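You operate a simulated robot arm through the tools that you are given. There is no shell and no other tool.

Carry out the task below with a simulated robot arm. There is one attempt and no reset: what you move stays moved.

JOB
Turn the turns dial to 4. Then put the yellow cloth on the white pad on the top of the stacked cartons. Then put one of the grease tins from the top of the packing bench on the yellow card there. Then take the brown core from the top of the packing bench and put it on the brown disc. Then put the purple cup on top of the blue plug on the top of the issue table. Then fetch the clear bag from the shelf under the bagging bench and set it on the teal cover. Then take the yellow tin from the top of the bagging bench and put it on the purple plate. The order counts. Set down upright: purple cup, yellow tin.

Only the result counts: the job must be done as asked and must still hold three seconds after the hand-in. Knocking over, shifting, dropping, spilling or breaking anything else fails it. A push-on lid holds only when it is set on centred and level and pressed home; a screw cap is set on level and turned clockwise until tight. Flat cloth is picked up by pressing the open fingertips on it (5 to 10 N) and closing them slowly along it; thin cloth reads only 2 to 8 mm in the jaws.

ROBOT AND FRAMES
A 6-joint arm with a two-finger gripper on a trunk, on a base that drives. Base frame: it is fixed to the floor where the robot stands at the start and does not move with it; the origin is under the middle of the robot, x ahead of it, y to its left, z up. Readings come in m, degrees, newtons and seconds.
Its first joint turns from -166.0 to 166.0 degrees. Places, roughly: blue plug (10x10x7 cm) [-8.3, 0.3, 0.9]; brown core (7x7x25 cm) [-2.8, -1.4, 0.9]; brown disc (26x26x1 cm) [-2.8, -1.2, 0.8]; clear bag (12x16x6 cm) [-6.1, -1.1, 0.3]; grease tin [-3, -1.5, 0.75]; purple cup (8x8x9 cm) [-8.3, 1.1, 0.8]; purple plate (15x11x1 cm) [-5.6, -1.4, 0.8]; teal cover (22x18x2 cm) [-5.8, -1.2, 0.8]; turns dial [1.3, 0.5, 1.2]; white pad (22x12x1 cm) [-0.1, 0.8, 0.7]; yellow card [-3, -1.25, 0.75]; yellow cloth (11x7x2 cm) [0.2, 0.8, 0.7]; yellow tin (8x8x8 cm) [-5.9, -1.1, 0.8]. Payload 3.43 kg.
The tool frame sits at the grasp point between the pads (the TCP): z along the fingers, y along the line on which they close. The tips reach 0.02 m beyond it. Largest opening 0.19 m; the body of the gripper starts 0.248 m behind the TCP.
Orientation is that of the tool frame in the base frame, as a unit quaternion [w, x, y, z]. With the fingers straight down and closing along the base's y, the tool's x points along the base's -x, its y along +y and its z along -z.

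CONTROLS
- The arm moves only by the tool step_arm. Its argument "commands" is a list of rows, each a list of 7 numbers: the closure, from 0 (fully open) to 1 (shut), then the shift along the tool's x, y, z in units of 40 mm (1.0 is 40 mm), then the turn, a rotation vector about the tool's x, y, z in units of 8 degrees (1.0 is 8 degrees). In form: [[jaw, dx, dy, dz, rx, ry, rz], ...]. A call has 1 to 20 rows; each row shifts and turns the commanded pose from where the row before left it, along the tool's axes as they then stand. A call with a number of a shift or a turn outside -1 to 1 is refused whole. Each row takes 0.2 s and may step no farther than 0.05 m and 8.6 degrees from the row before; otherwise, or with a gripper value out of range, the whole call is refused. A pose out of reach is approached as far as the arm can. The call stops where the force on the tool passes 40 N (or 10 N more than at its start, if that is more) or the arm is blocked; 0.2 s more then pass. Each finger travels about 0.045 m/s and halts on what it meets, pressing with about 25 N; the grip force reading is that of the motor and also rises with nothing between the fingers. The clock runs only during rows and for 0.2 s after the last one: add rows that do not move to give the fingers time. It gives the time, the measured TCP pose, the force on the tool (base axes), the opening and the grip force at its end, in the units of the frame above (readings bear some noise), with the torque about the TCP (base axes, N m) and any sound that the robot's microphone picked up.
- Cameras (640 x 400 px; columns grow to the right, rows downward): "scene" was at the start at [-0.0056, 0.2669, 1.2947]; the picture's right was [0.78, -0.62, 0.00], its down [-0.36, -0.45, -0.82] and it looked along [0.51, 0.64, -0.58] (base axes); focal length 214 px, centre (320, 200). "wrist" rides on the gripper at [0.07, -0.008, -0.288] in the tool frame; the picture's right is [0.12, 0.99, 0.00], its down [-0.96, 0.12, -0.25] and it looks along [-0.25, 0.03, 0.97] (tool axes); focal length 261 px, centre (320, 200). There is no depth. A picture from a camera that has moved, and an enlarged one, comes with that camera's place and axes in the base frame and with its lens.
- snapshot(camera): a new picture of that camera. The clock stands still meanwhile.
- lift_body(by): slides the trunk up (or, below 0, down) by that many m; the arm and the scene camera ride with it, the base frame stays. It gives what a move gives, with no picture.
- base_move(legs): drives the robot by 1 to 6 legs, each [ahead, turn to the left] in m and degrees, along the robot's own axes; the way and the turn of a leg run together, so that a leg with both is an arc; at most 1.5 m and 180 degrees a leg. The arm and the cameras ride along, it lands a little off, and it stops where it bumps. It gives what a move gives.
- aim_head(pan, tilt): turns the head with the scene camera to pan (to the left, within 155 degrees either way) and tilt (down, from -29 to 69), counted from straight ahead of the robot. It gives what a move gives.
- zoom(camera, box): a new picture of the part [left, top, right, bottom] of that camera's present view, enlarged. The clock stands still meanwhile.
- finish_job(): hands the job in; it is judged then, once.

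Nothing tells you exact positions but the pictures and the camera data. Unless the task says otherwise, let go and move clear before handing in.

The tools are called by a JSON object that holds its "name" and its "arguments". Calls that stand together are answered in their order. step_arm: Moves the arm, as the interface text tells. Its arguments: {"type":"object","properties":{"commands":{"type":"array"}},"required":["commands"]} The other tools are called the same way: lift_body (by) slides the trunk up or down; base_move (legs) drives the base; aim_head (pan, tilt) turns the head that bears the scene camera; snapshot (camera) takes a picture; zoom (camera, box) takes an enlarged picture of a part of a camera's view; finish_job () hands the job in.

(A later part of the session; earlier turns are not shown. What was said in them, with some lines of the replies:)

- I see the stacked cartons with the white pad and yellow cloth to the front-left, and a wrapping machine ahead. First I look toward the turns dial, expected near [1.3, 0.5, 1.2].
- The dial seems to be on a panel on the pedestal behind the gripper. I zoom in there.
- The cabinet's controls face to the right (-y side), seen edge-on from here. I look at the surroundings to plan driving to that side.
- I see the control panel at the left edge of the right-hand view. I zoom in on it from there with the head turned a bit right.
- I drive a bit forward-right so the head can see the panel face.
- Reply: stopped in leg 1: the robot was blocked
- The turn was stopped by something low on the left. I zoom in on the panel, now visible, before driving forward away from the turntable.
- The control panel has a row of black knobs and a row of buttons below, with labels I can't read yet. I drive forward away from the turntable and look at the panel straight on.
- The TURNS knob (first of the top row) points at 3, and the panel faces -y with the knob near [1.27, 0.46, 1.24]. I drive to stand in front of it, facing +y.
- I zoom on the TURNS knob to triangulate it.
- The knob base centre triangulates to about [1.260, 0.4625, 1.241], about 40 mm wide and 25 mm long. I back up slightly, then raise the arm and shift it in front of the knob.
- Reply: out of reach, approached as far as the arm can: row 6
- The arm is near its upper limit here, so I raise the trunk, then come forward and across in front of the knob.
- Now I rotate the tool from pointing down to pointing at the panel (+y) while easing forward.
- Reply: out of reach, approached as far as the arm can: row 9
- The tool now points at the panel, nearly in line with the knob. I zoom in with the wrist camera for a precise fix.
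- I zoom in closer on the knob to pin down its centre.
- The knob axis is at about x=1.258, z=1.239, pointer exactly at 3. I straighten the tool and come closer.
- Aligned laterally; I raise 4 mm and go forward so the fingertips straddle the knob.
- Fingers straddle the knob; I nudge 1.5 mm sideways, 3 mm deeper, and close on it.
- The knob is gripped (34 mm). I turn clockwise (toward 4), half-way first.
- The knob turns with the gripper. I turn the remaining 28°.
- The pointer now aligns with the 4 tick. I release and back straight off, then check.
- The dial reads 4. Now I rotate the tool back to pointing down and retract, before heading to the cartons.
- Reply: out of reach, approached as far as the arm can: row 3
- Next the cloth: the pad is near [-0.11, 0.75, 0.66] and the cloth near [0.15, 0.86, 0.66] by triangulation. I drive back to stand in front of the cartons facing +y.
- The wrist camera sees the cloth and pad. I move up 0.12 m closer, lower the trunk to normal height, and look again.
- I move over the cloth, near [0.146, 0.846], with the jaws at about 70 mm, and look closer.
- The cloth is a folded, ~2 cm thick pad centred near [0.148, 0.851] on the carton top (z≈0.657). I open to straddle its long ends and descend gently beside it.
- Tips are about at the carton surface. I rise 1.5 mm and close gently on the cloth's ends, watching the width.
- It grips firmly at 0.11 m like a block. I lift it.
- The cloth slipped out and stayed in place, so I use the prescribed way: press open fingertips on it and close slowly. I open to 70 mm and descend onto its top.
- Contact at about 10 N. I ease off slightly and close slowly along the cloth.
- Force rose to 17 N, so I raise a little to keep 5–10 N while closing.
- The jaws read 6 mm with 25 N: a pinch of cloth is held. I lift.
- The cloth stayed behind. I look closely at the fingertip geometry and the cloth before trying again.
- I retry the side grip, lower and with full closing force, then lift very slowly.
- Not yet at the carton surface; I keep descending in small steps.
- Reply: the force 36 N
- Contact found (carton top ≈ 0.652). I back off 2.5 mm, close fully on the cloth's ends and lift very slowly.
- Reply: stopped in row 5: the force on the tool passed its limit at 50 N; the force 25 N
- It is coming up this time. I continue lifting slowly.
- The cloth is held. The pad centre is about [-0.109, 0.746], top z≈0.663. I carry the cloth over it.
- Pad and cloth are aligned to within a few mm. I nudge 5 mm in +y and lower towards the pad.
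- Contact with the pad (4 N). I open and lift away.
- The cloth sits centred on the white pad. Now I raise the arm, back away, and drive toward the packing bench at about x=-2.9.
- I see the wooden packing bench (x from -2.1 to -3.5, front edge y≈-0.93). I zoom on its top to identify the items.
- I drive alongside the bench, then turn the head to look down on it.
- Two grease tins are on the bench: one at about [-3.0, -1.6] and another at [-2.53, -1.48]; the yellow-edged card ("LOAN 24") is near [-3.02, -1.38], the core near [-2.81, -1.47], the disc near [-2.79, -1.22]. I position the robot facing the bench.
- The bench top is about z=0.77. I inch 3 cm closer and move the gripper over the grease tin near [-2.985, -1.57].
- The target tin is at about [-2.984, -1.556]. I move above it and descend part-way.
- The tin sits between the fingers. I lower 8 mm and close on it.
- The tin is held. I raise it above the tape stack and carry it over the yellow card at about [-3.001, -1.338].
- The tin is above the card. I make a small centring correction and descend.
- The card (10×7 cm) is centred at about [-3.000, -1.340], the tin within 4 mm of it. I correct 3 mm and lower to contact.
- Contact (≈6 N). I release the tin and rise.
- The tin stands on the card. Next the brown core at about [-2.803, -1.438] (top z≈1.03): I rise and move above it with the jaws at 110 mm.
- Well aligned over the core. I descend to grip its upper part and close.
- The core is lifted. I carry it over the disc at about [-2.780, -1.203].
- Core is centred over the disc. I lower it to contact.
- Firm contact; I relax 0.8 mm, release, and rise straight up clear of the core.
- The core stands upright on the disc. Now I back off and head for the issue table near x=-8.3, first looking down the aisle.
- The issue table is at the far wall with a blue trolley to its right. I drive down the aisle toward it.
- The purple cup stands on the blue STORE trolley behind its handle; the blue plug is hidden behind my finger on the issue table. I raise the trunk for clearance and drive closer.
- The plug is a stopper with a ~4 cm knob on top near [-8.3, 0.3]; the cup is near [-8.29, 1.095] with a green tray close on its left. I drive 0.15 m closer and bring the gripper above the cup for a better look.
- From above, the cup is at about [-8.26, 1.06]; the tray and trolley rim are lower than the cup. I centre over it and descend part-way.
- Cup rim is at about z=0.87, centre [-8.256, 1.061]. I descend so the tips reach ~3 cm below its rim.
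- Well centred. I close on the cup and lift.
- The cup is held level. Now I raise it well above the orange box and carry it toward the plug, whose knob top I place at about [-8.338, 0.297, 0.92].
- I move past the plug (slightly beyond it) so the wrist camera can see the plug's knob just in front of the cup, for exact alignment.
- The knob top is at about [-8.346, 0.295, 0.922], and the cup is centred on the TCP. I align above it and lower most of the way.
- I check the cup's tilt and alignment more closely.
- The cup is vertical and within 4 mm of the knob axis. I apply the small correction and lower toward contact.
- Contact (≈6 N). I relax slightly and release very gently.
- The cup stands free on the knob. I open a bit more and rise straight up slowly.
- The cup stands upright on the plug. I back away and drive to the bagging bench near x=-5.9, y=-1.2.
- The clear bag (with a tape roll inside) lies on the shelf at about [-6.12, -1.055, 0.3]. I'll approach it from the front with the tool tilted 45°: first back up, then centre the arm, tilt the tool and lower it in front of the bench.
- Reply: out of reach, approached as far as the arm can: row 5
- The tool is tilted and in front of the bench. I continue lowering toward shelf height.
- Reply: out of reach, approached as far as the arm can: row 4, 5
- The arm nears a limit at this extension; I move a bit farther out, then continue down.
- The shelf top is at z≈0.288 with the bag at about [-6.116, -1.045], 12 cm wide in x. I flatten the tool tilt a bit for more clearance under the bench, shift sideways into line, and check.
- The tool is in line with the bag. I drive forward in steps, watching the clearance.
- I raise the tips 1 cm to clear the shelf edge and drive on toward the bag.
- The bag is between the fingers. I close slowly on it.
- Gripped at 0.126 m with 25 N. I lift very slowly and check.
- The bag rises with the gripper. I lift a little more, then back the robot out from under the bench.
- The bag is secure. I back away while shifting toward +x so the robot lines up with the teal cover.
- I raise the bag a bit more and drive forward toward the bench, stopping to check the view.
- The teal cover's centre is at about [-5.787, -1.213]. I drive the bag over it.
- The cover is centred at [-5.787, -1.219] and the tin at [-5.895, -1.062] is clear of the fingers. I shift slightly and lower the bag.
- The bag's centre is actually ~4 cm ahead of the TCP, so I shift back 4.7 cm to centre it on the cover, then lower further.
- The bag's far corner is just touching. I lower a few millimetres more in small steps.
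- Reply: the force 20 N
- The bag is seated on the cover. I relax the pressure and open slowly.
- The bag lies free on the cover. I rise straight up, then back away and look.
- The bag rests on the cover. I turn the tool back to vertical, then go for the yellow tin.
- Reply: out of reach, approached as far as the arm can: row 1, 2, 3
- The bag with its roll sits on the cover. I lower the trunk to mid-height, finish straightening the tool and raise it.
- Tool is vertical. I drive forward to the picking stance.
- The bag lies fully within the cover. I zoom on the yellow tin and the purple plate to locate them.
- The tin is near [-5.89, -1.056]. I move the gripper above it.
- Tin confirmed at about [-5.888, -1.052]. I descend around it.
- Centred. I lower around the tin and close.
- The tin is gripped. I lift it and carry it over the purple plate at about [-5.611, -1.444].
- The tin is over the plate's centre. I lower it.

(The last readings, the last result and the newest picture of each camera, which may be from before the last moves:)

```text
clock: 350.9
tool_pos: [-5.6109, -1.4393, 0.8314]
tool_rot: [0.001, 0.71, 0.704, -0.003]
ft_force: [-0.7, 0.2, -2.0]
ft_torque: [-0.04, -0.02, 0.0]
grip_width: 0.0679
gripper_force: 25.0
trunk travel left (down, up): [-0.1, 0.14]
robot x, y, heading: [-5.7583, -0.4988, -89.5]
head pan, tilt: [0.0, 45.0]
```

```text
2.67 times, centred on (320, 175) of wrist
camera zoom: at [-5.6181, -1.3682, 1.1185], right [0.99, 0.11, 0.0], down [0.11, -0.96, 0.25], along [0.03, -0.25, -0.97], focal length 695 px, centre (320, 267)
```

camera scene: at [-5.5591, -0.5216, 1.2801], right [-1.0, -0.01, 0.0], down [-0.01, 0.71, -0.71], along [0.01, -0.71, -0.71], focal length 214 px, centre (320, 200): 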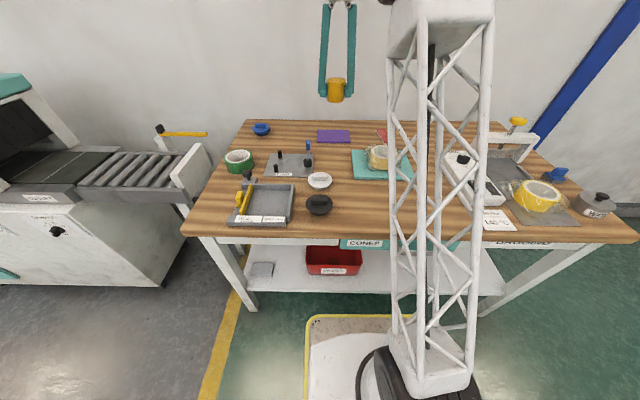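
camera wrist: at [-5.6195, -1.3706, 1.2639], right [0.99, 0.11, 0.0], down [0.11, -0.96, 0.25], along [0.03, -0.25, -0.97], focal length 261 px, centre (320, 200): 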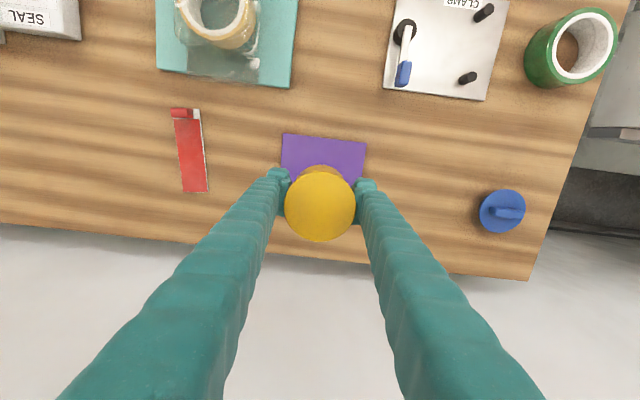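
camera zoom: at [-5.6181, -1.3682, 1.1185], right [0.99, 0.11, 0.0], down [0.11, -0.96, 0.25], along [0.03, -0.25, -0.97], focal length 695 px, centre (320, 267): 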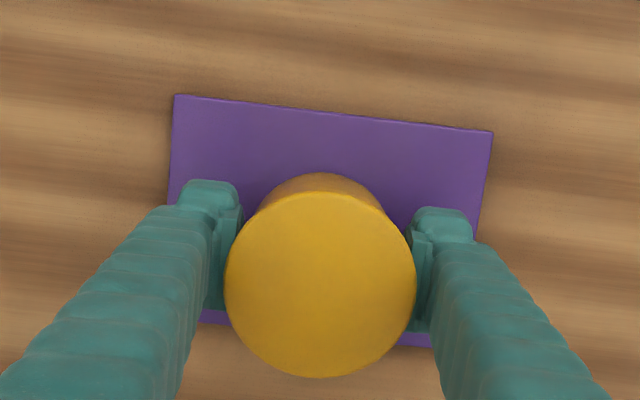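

{"name": "step_arm", "arguments": {"commands": [[0.7, 0, 0, 0.05, 0, 0, 0], [0.7, 0, 0, 0.05, 0, 0, 0], [0.7, 0, 0, 0, 0, 0, 0]]}}

{"name": "step_arm", "arguments": {"commands": [[0.7, 0, 0, 0.04, 0, 0, 0], [0.7, 0, 0, 0, 0, 0, 0]]}}

{"name": "step_arm", "arguments": {"commands": [[0.7, 0, 0, 0.04, 0, 0, 0], [0.7, 0, 0, 0, 0, 0, 0]]}}

```text
clock: 351.7
tool_pos: [-5.6101, -1.4407, 0.8285]
tool_rot: [0.001, 0.71, 0.705, -0.003]
ft_force: [-0.8, 0.8, -2.3]
ft_torque: [0.02, 0.01, -0.02]
grip_width: 0.0682
gripper_force: 25.0
trunk travel left (down, up): [-0.1, 0.14]
robot x, y, heading: [-5.7572, -0.5023, -89.3]
head pan, tilt: [0.0, 45.0]
```

```text
clock: 352.3
tool_pos: [-5.6095, -1.4395, 0.8263]
tool_rot: [0.001, 0.709, 0.705, -0.003]
ft_force: [-0.2, -0.1, -2.4]
ft_torque: [0.01, -0.03, -0.01]
grip_width: 0.0682
gripper_force: 25.4
trunk travel left (down, up): [-0.1, 0.14]
robot x, y, heading: [-5.7589, -0.5028, -89.2]
head pan, tilt: [0.0, 45.0]
```

```text
clock: 352.9
tool_pos: [-5.6111, -1.4392, 0.8271]
tool_rot: [0.001, 0.71, 0.704, -0.003]
ft_force: [0.4, 0.2, -3.1]
ft_torque: [0.0, 0.04, 0.0]
grip_width: 0.068
gripper_force: 25.0
trunk travel left (down, up): [-0.1, 0.14]
robot x, y, heading: [-5.758, -0.5008, -89.5]
head pan, tilt: [0.0, 45.0]
```

{"name": "step_arm", "arguments": {"commands": [[0.7, 0, 0, 0.04, 0, 0, 0], [0.7, 0, 0, 0, 0, 0, 0]]}}

{"name": "step_arm", "arguments": {"commands": [[0.7, 0, 0, 0.04, 0, 0, 0], [0.7, 0, 0, 0, 0, 0, 0]]}}

{"name": "step_arm", "arguments": {"commands": [[0.7, 0, 0, 0.03, 0, 0, 0], [0.7, 0, 0, 0, 0, 0, 0]]}}

```text
clock: 353.5
tool_pos: [-5.6099, -1.4397, 0.8238]
tool_rot: [0.001, 0.71, 0.704, -0.003]
ft_force: [0.0, 0.7, 4.6]
ft_torque: [0.06, 0.0, -0.01]
grip_width: 0.0685
gripper_force: 25.4
trunk travel left (down, up): [-0.1, 0.14]
robot x, y, heading: [-5.7599, -0.5012, -89.5]
head pan, tilt: [0.0, 45.0]
```

```text
clock: 354.1
tool_pos: [-5.6117, -1.4398, 0.8238]
tool_rot: [0.002, 0.709, 0.705, -0.003]
ft_force: [3.1, -3.6, 23.4]
ft_torque: [0.09, 0.02, -0.15]
grip_width: 0.0685
gripper_force: 24.8
trunk travel left (down, up): [-0.1, 0.14]
robot x, y, heading: [-5.7558, -0.5018, -89.6]
head pan, tilt: [0.0, 45.0]
```

```text
clock: 354.7
tool_pos: [-5.6111, -1.4399, 0.8225]
tool_rot: [0.001, 0.709, 0.705, -0.004]
ft_force: [2.7, -3.8, 23.3]
ft_torque: [0.09, 0.02, -0.06]
grip_width: 0.0682
gripper_force: 25.5
trunk travel left (down, up): [-0.1, 0.14]
robot x, y, heading: [-5.7592, -0.5034, -89.3]
head pan, tilt: [0.0, 45.0]
```

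Firm contact. I relax and release the tin, then rise.

{"name": "step_arm", "arguments": {"commands": [[0.7, 0, 0, -0.05, 0, 0, 0], [0.66, 0, 0, 0, 0, 0, 0], [0.63, 0, 0, 0, 0, 0, 0], [0.6, 0, 0, 0, 0, 0, 0], [0.56, 0, 0, 0, 0, 0, 0], [0.52, 0, 0, 0, 0, 0, 0], [0.48, 0, 0, 0, 0, 0, 0], [0.46, 0, 0, 0, 0, 0, 0], [0.46, 0, 0, -0.2, 0, 0, 0], [0.46, 0, 0, -0.5, 0, 0, 0], [0.46, 0, 0, -0.8, 0, 0, 0], [0.46, 0, 0, -0.8, 0, 0, 0], [0.46, 0, 0, -0.8, 0, 0, 0], [0.46, 0, 0, -0.8, 0, 0, 0], [0.46, 0, 0, -0.8, 0, 0, 0], [0.46, 0, 0, 0, 0, 0, 0]]}}

{"name": "snapshot", "arguments": {"camera": "wrist"}}

{"name": "zoom", "arguments": {"camera": "scene", "box": [290, 100, 430, 210]}}

```text
clock: 358.1
tool_pos: [-5.6122, -1.4383, 1.0122]
tool_rot: [0.001, 0.71, 0.705, -0.002]
ft_force: [0.0, 0.2, 0.5]
ft_torque: [0.0, 0.0, -0.02]
grip_width: 0.1028
gripper_force: 0.1
trunk travel left (down, up): [-0.1, 0.14]
robot x, y, heading: [-5.7575, -0.505, -89.4]
head pan, tilt: [0.0, 45.0]
```

```text
taken
camera wrist: at [-5.6188, -1.3671, 1.2986], right [0.99, 0.11, 0.0], down [0.11, -0.96, 0.25], along [0.03, -0.25, -0.97], focal length 261 px, centre (320, 200)
```

wrist: 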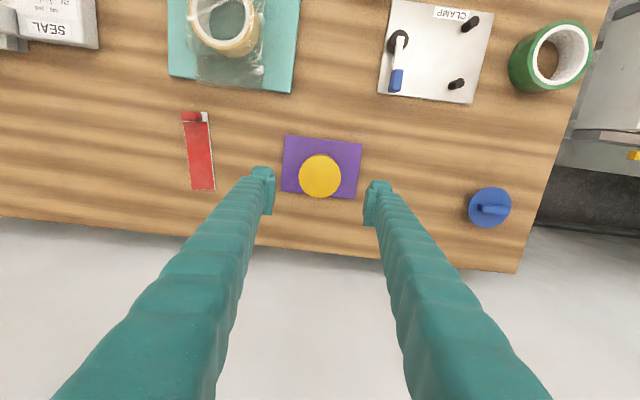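

```text
3.64 times, centred on (360, 155) of scene
camera zoom: at [-5.5591, -0.5215, 1.2802], right [-1.0, -0.01, 0.0], down [-0.01, 0.71, -0.71], along [0.01, -0.71, -0.71], focal length 780 px, centre (174, 364)
```

zoom: 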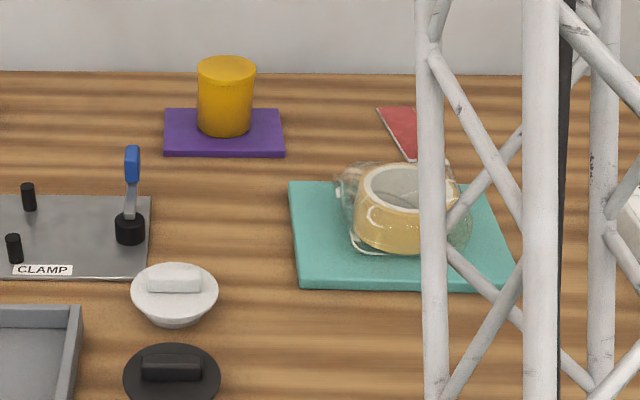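

The yellow tin stands on the purple plate and the bag lies on the teal cover. I back the robot clear and check the cup from here.

{"name": "base_move", "arguments": {"legs": [[-0.45, 0]]}}

{"name": "aim_head", "arguments": {"pan": -110, "tilt": 10}}

{"name": "snapshot", "arguments": {"camera": "scene"}}

{"name": "aim_head", "arguments": {"pan": 0, "tilt": 30}}

{"name": "snapshot", "arguments": {"camera": "scene"}}

{"name": "zoom", "arguments": {"camera": "scene", "box": [270, 120, 430, 220]}}

```text
clock: 360.8
tool_pos: [-5.6196, -0.99, 1.012]
tool_rot: [0.002, 0.71, 0.704, -0.003]
ft_force: [-0.1, 1.2, -0.5]
ft_torque: [0.01, 0.0, 0.02]
grip_width: 0.1028
gripper_force: 0.0
trunk travel left (down, up): [-0.1, 0.14]
robot x, y, heading: [-5.7605, -0.0501, -89.6]
head pan, tilt: [0.0, 45.0]
```

```text
clock: 362.7
tool_pos: [-5.6193, -0.9892, 1.0111]
tool_rot: [0.001, 0.711, 0.703, -0.003]
ft_force: [0.5, -0.3, 0.0]
ft_torque: [0.01, -0.01, -0.03]
grip_width: 0.1025
gripper_force: 0.2
trunk travel left (down, up): [-0.1, 0.14]
robot x, y, heading: [-5.7618, -0.0511, -89.3]
head pan, tilt: [-110.0, 10.0]
```

```text
taken
camera scene: at [-5.6513, 0.0399, 1.3351], right [0.34, 0.94, 0.0], down [0.16, -0.06, -0.98], along [-0.93, 0.33, -0.17], focal length 214 px, centre (320, 200)
```

scene: 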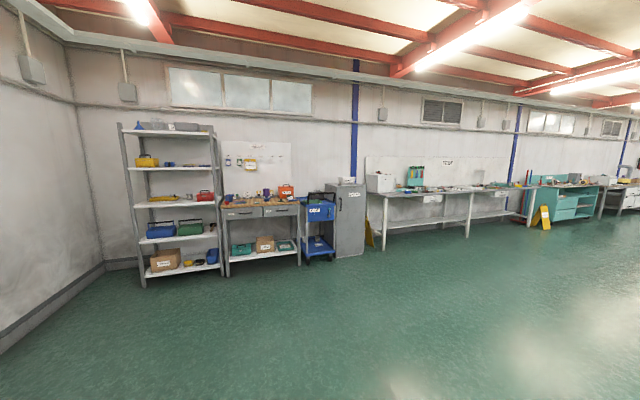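

```text
clock: 364.6
tool_pos: [-5.6192, -0.9884, 1.0112]
tool_rot: [0.001, 0.711, 0.703, -0.002]
ft_force: [-0.3, -0.6, 0.1]
ft_torque: [-0.02, 0.0, 0.02]
grip_width: 0.1025
gripper_force: 0.0
trunk travel left (down, up): [-0.1, 0.14]
robot x, y, heading: [-5.7597, -0.0503, -89.8]
head pan, tilt: [0.0, 30.0]
```

```text
taken
camera scene: at [-5.5631, -0.0817, 1.3028], right [-1.0, -0.01, 0.0], down [0.0, 0.5, -0.87], along [0.01, -0.87, -0.5], focal length 214 px, centre (320, 200)
```

scene: 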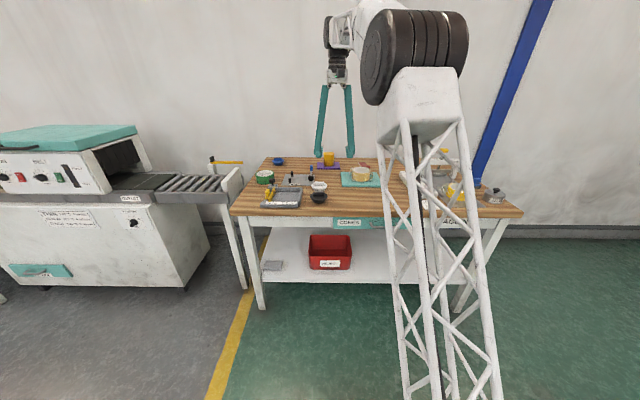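

```text
4.00 times, centred on (350, 170) of scene
camera zoom: at [-5.5631, -0.0817, 1.3028], right [-1.0, -0.01, 0.0], down [0.0, 0.5, -0.87], along [0.01, -0.87, -0.5], focal length 858 px, centre (200, 320)
```

zoom: 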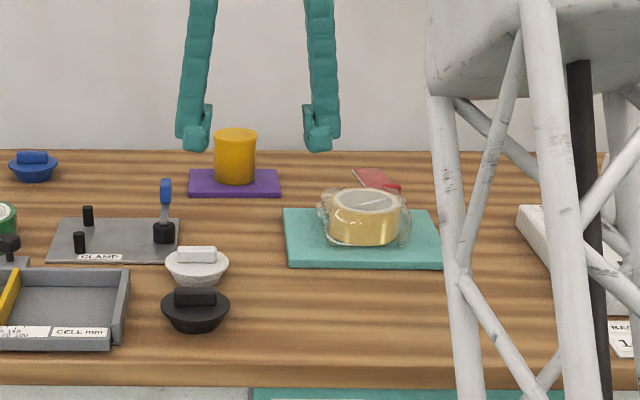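

{"name": "aim_head", "arguments": {"pan": -110, "tilt": 10}}

{"name": "zoom", "arguments": {"camera": "scene", "box": [220, 170, 310, 230]}}

```text
clock: 366.4
tool_pos: [-5.6189, -0.99, 1.012]
tool_rot: [0.001, 0.711, 0.703, -0.003]
ft_force: [0.1, 0.5, -0.4]
ft_torque: [0.0, 0.02, 0.01]
grip_width: 0.1027
gripper_force: 0.1
trunk travel left (down, up): [-0.1, 0.14]
robot x, y, heading: [-5.7581, -0.0522, -89.7]
head pan, tilt: [-110.0, 10.0]
```

```text
6.67 times, centred on (265, 200) of scene
camera zoom: at [-5.6512, 0.0399, 1.3351], right [0.34, 0.94, 0.0], down [0.16, -0.06, -0.98], along [-0.93, 0.33, -0.17], focal length 1430 px, centre (687, 200)
```

zoom: 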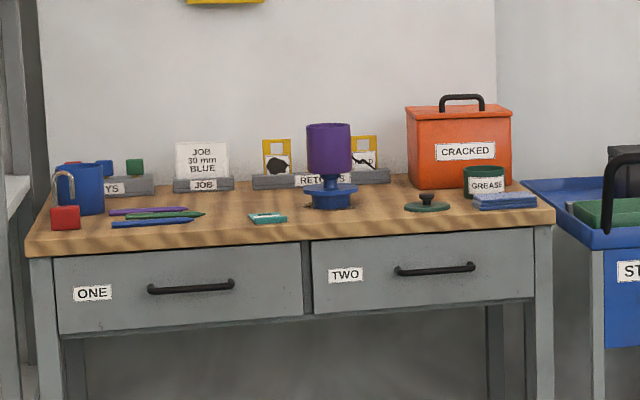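

The cup still stands upright on the blue plug, and every other placement looked right when I left it. The gripper is empty and clear, so I hand the job in.

{"name": "finish_job", "arguments": {}}

```text
The job is handed in.
```

I did all seven steps in the order you gave and handed the job in. I don't have the verdict.

| Step | Result when last seen |
|---|---|
| Turns dial | Pointer on 4. |
| Yellow cloth | Lying centred on the white pad on the cartons. |
| Grease tin | The tin marked "23 AUG 27" is on the yellow card. |
| Brown core | Standing upright, centred on the brown disc. |
| Purple cup | Standing upright on the knob of the blue plug. I checked it again just before handing in. |
| Clear bag | Lying flat on the teal cover. Its back edge is level with the cover's edge, or over it by a few millimetres. |
| Yellow tin | Standing upright near the middle of the purple plate. |

- **Cloth:** I gripped it by its two ends, after a first side grip and a press-and-pinch had both failed. The failed tries shifted it a few millimetres at most.
- **Grease tin:** at least three grease tins are on the packing bench. I took the one that matched the position in your list.
- **Bump at the start:** early on, the robot's base was stopped while turning beside the wrapper turntable. The later pictures showed no sign that anything had moved.

I checked the dial, cloth, grease tin and core right after each step, but did not go back to them at the end.
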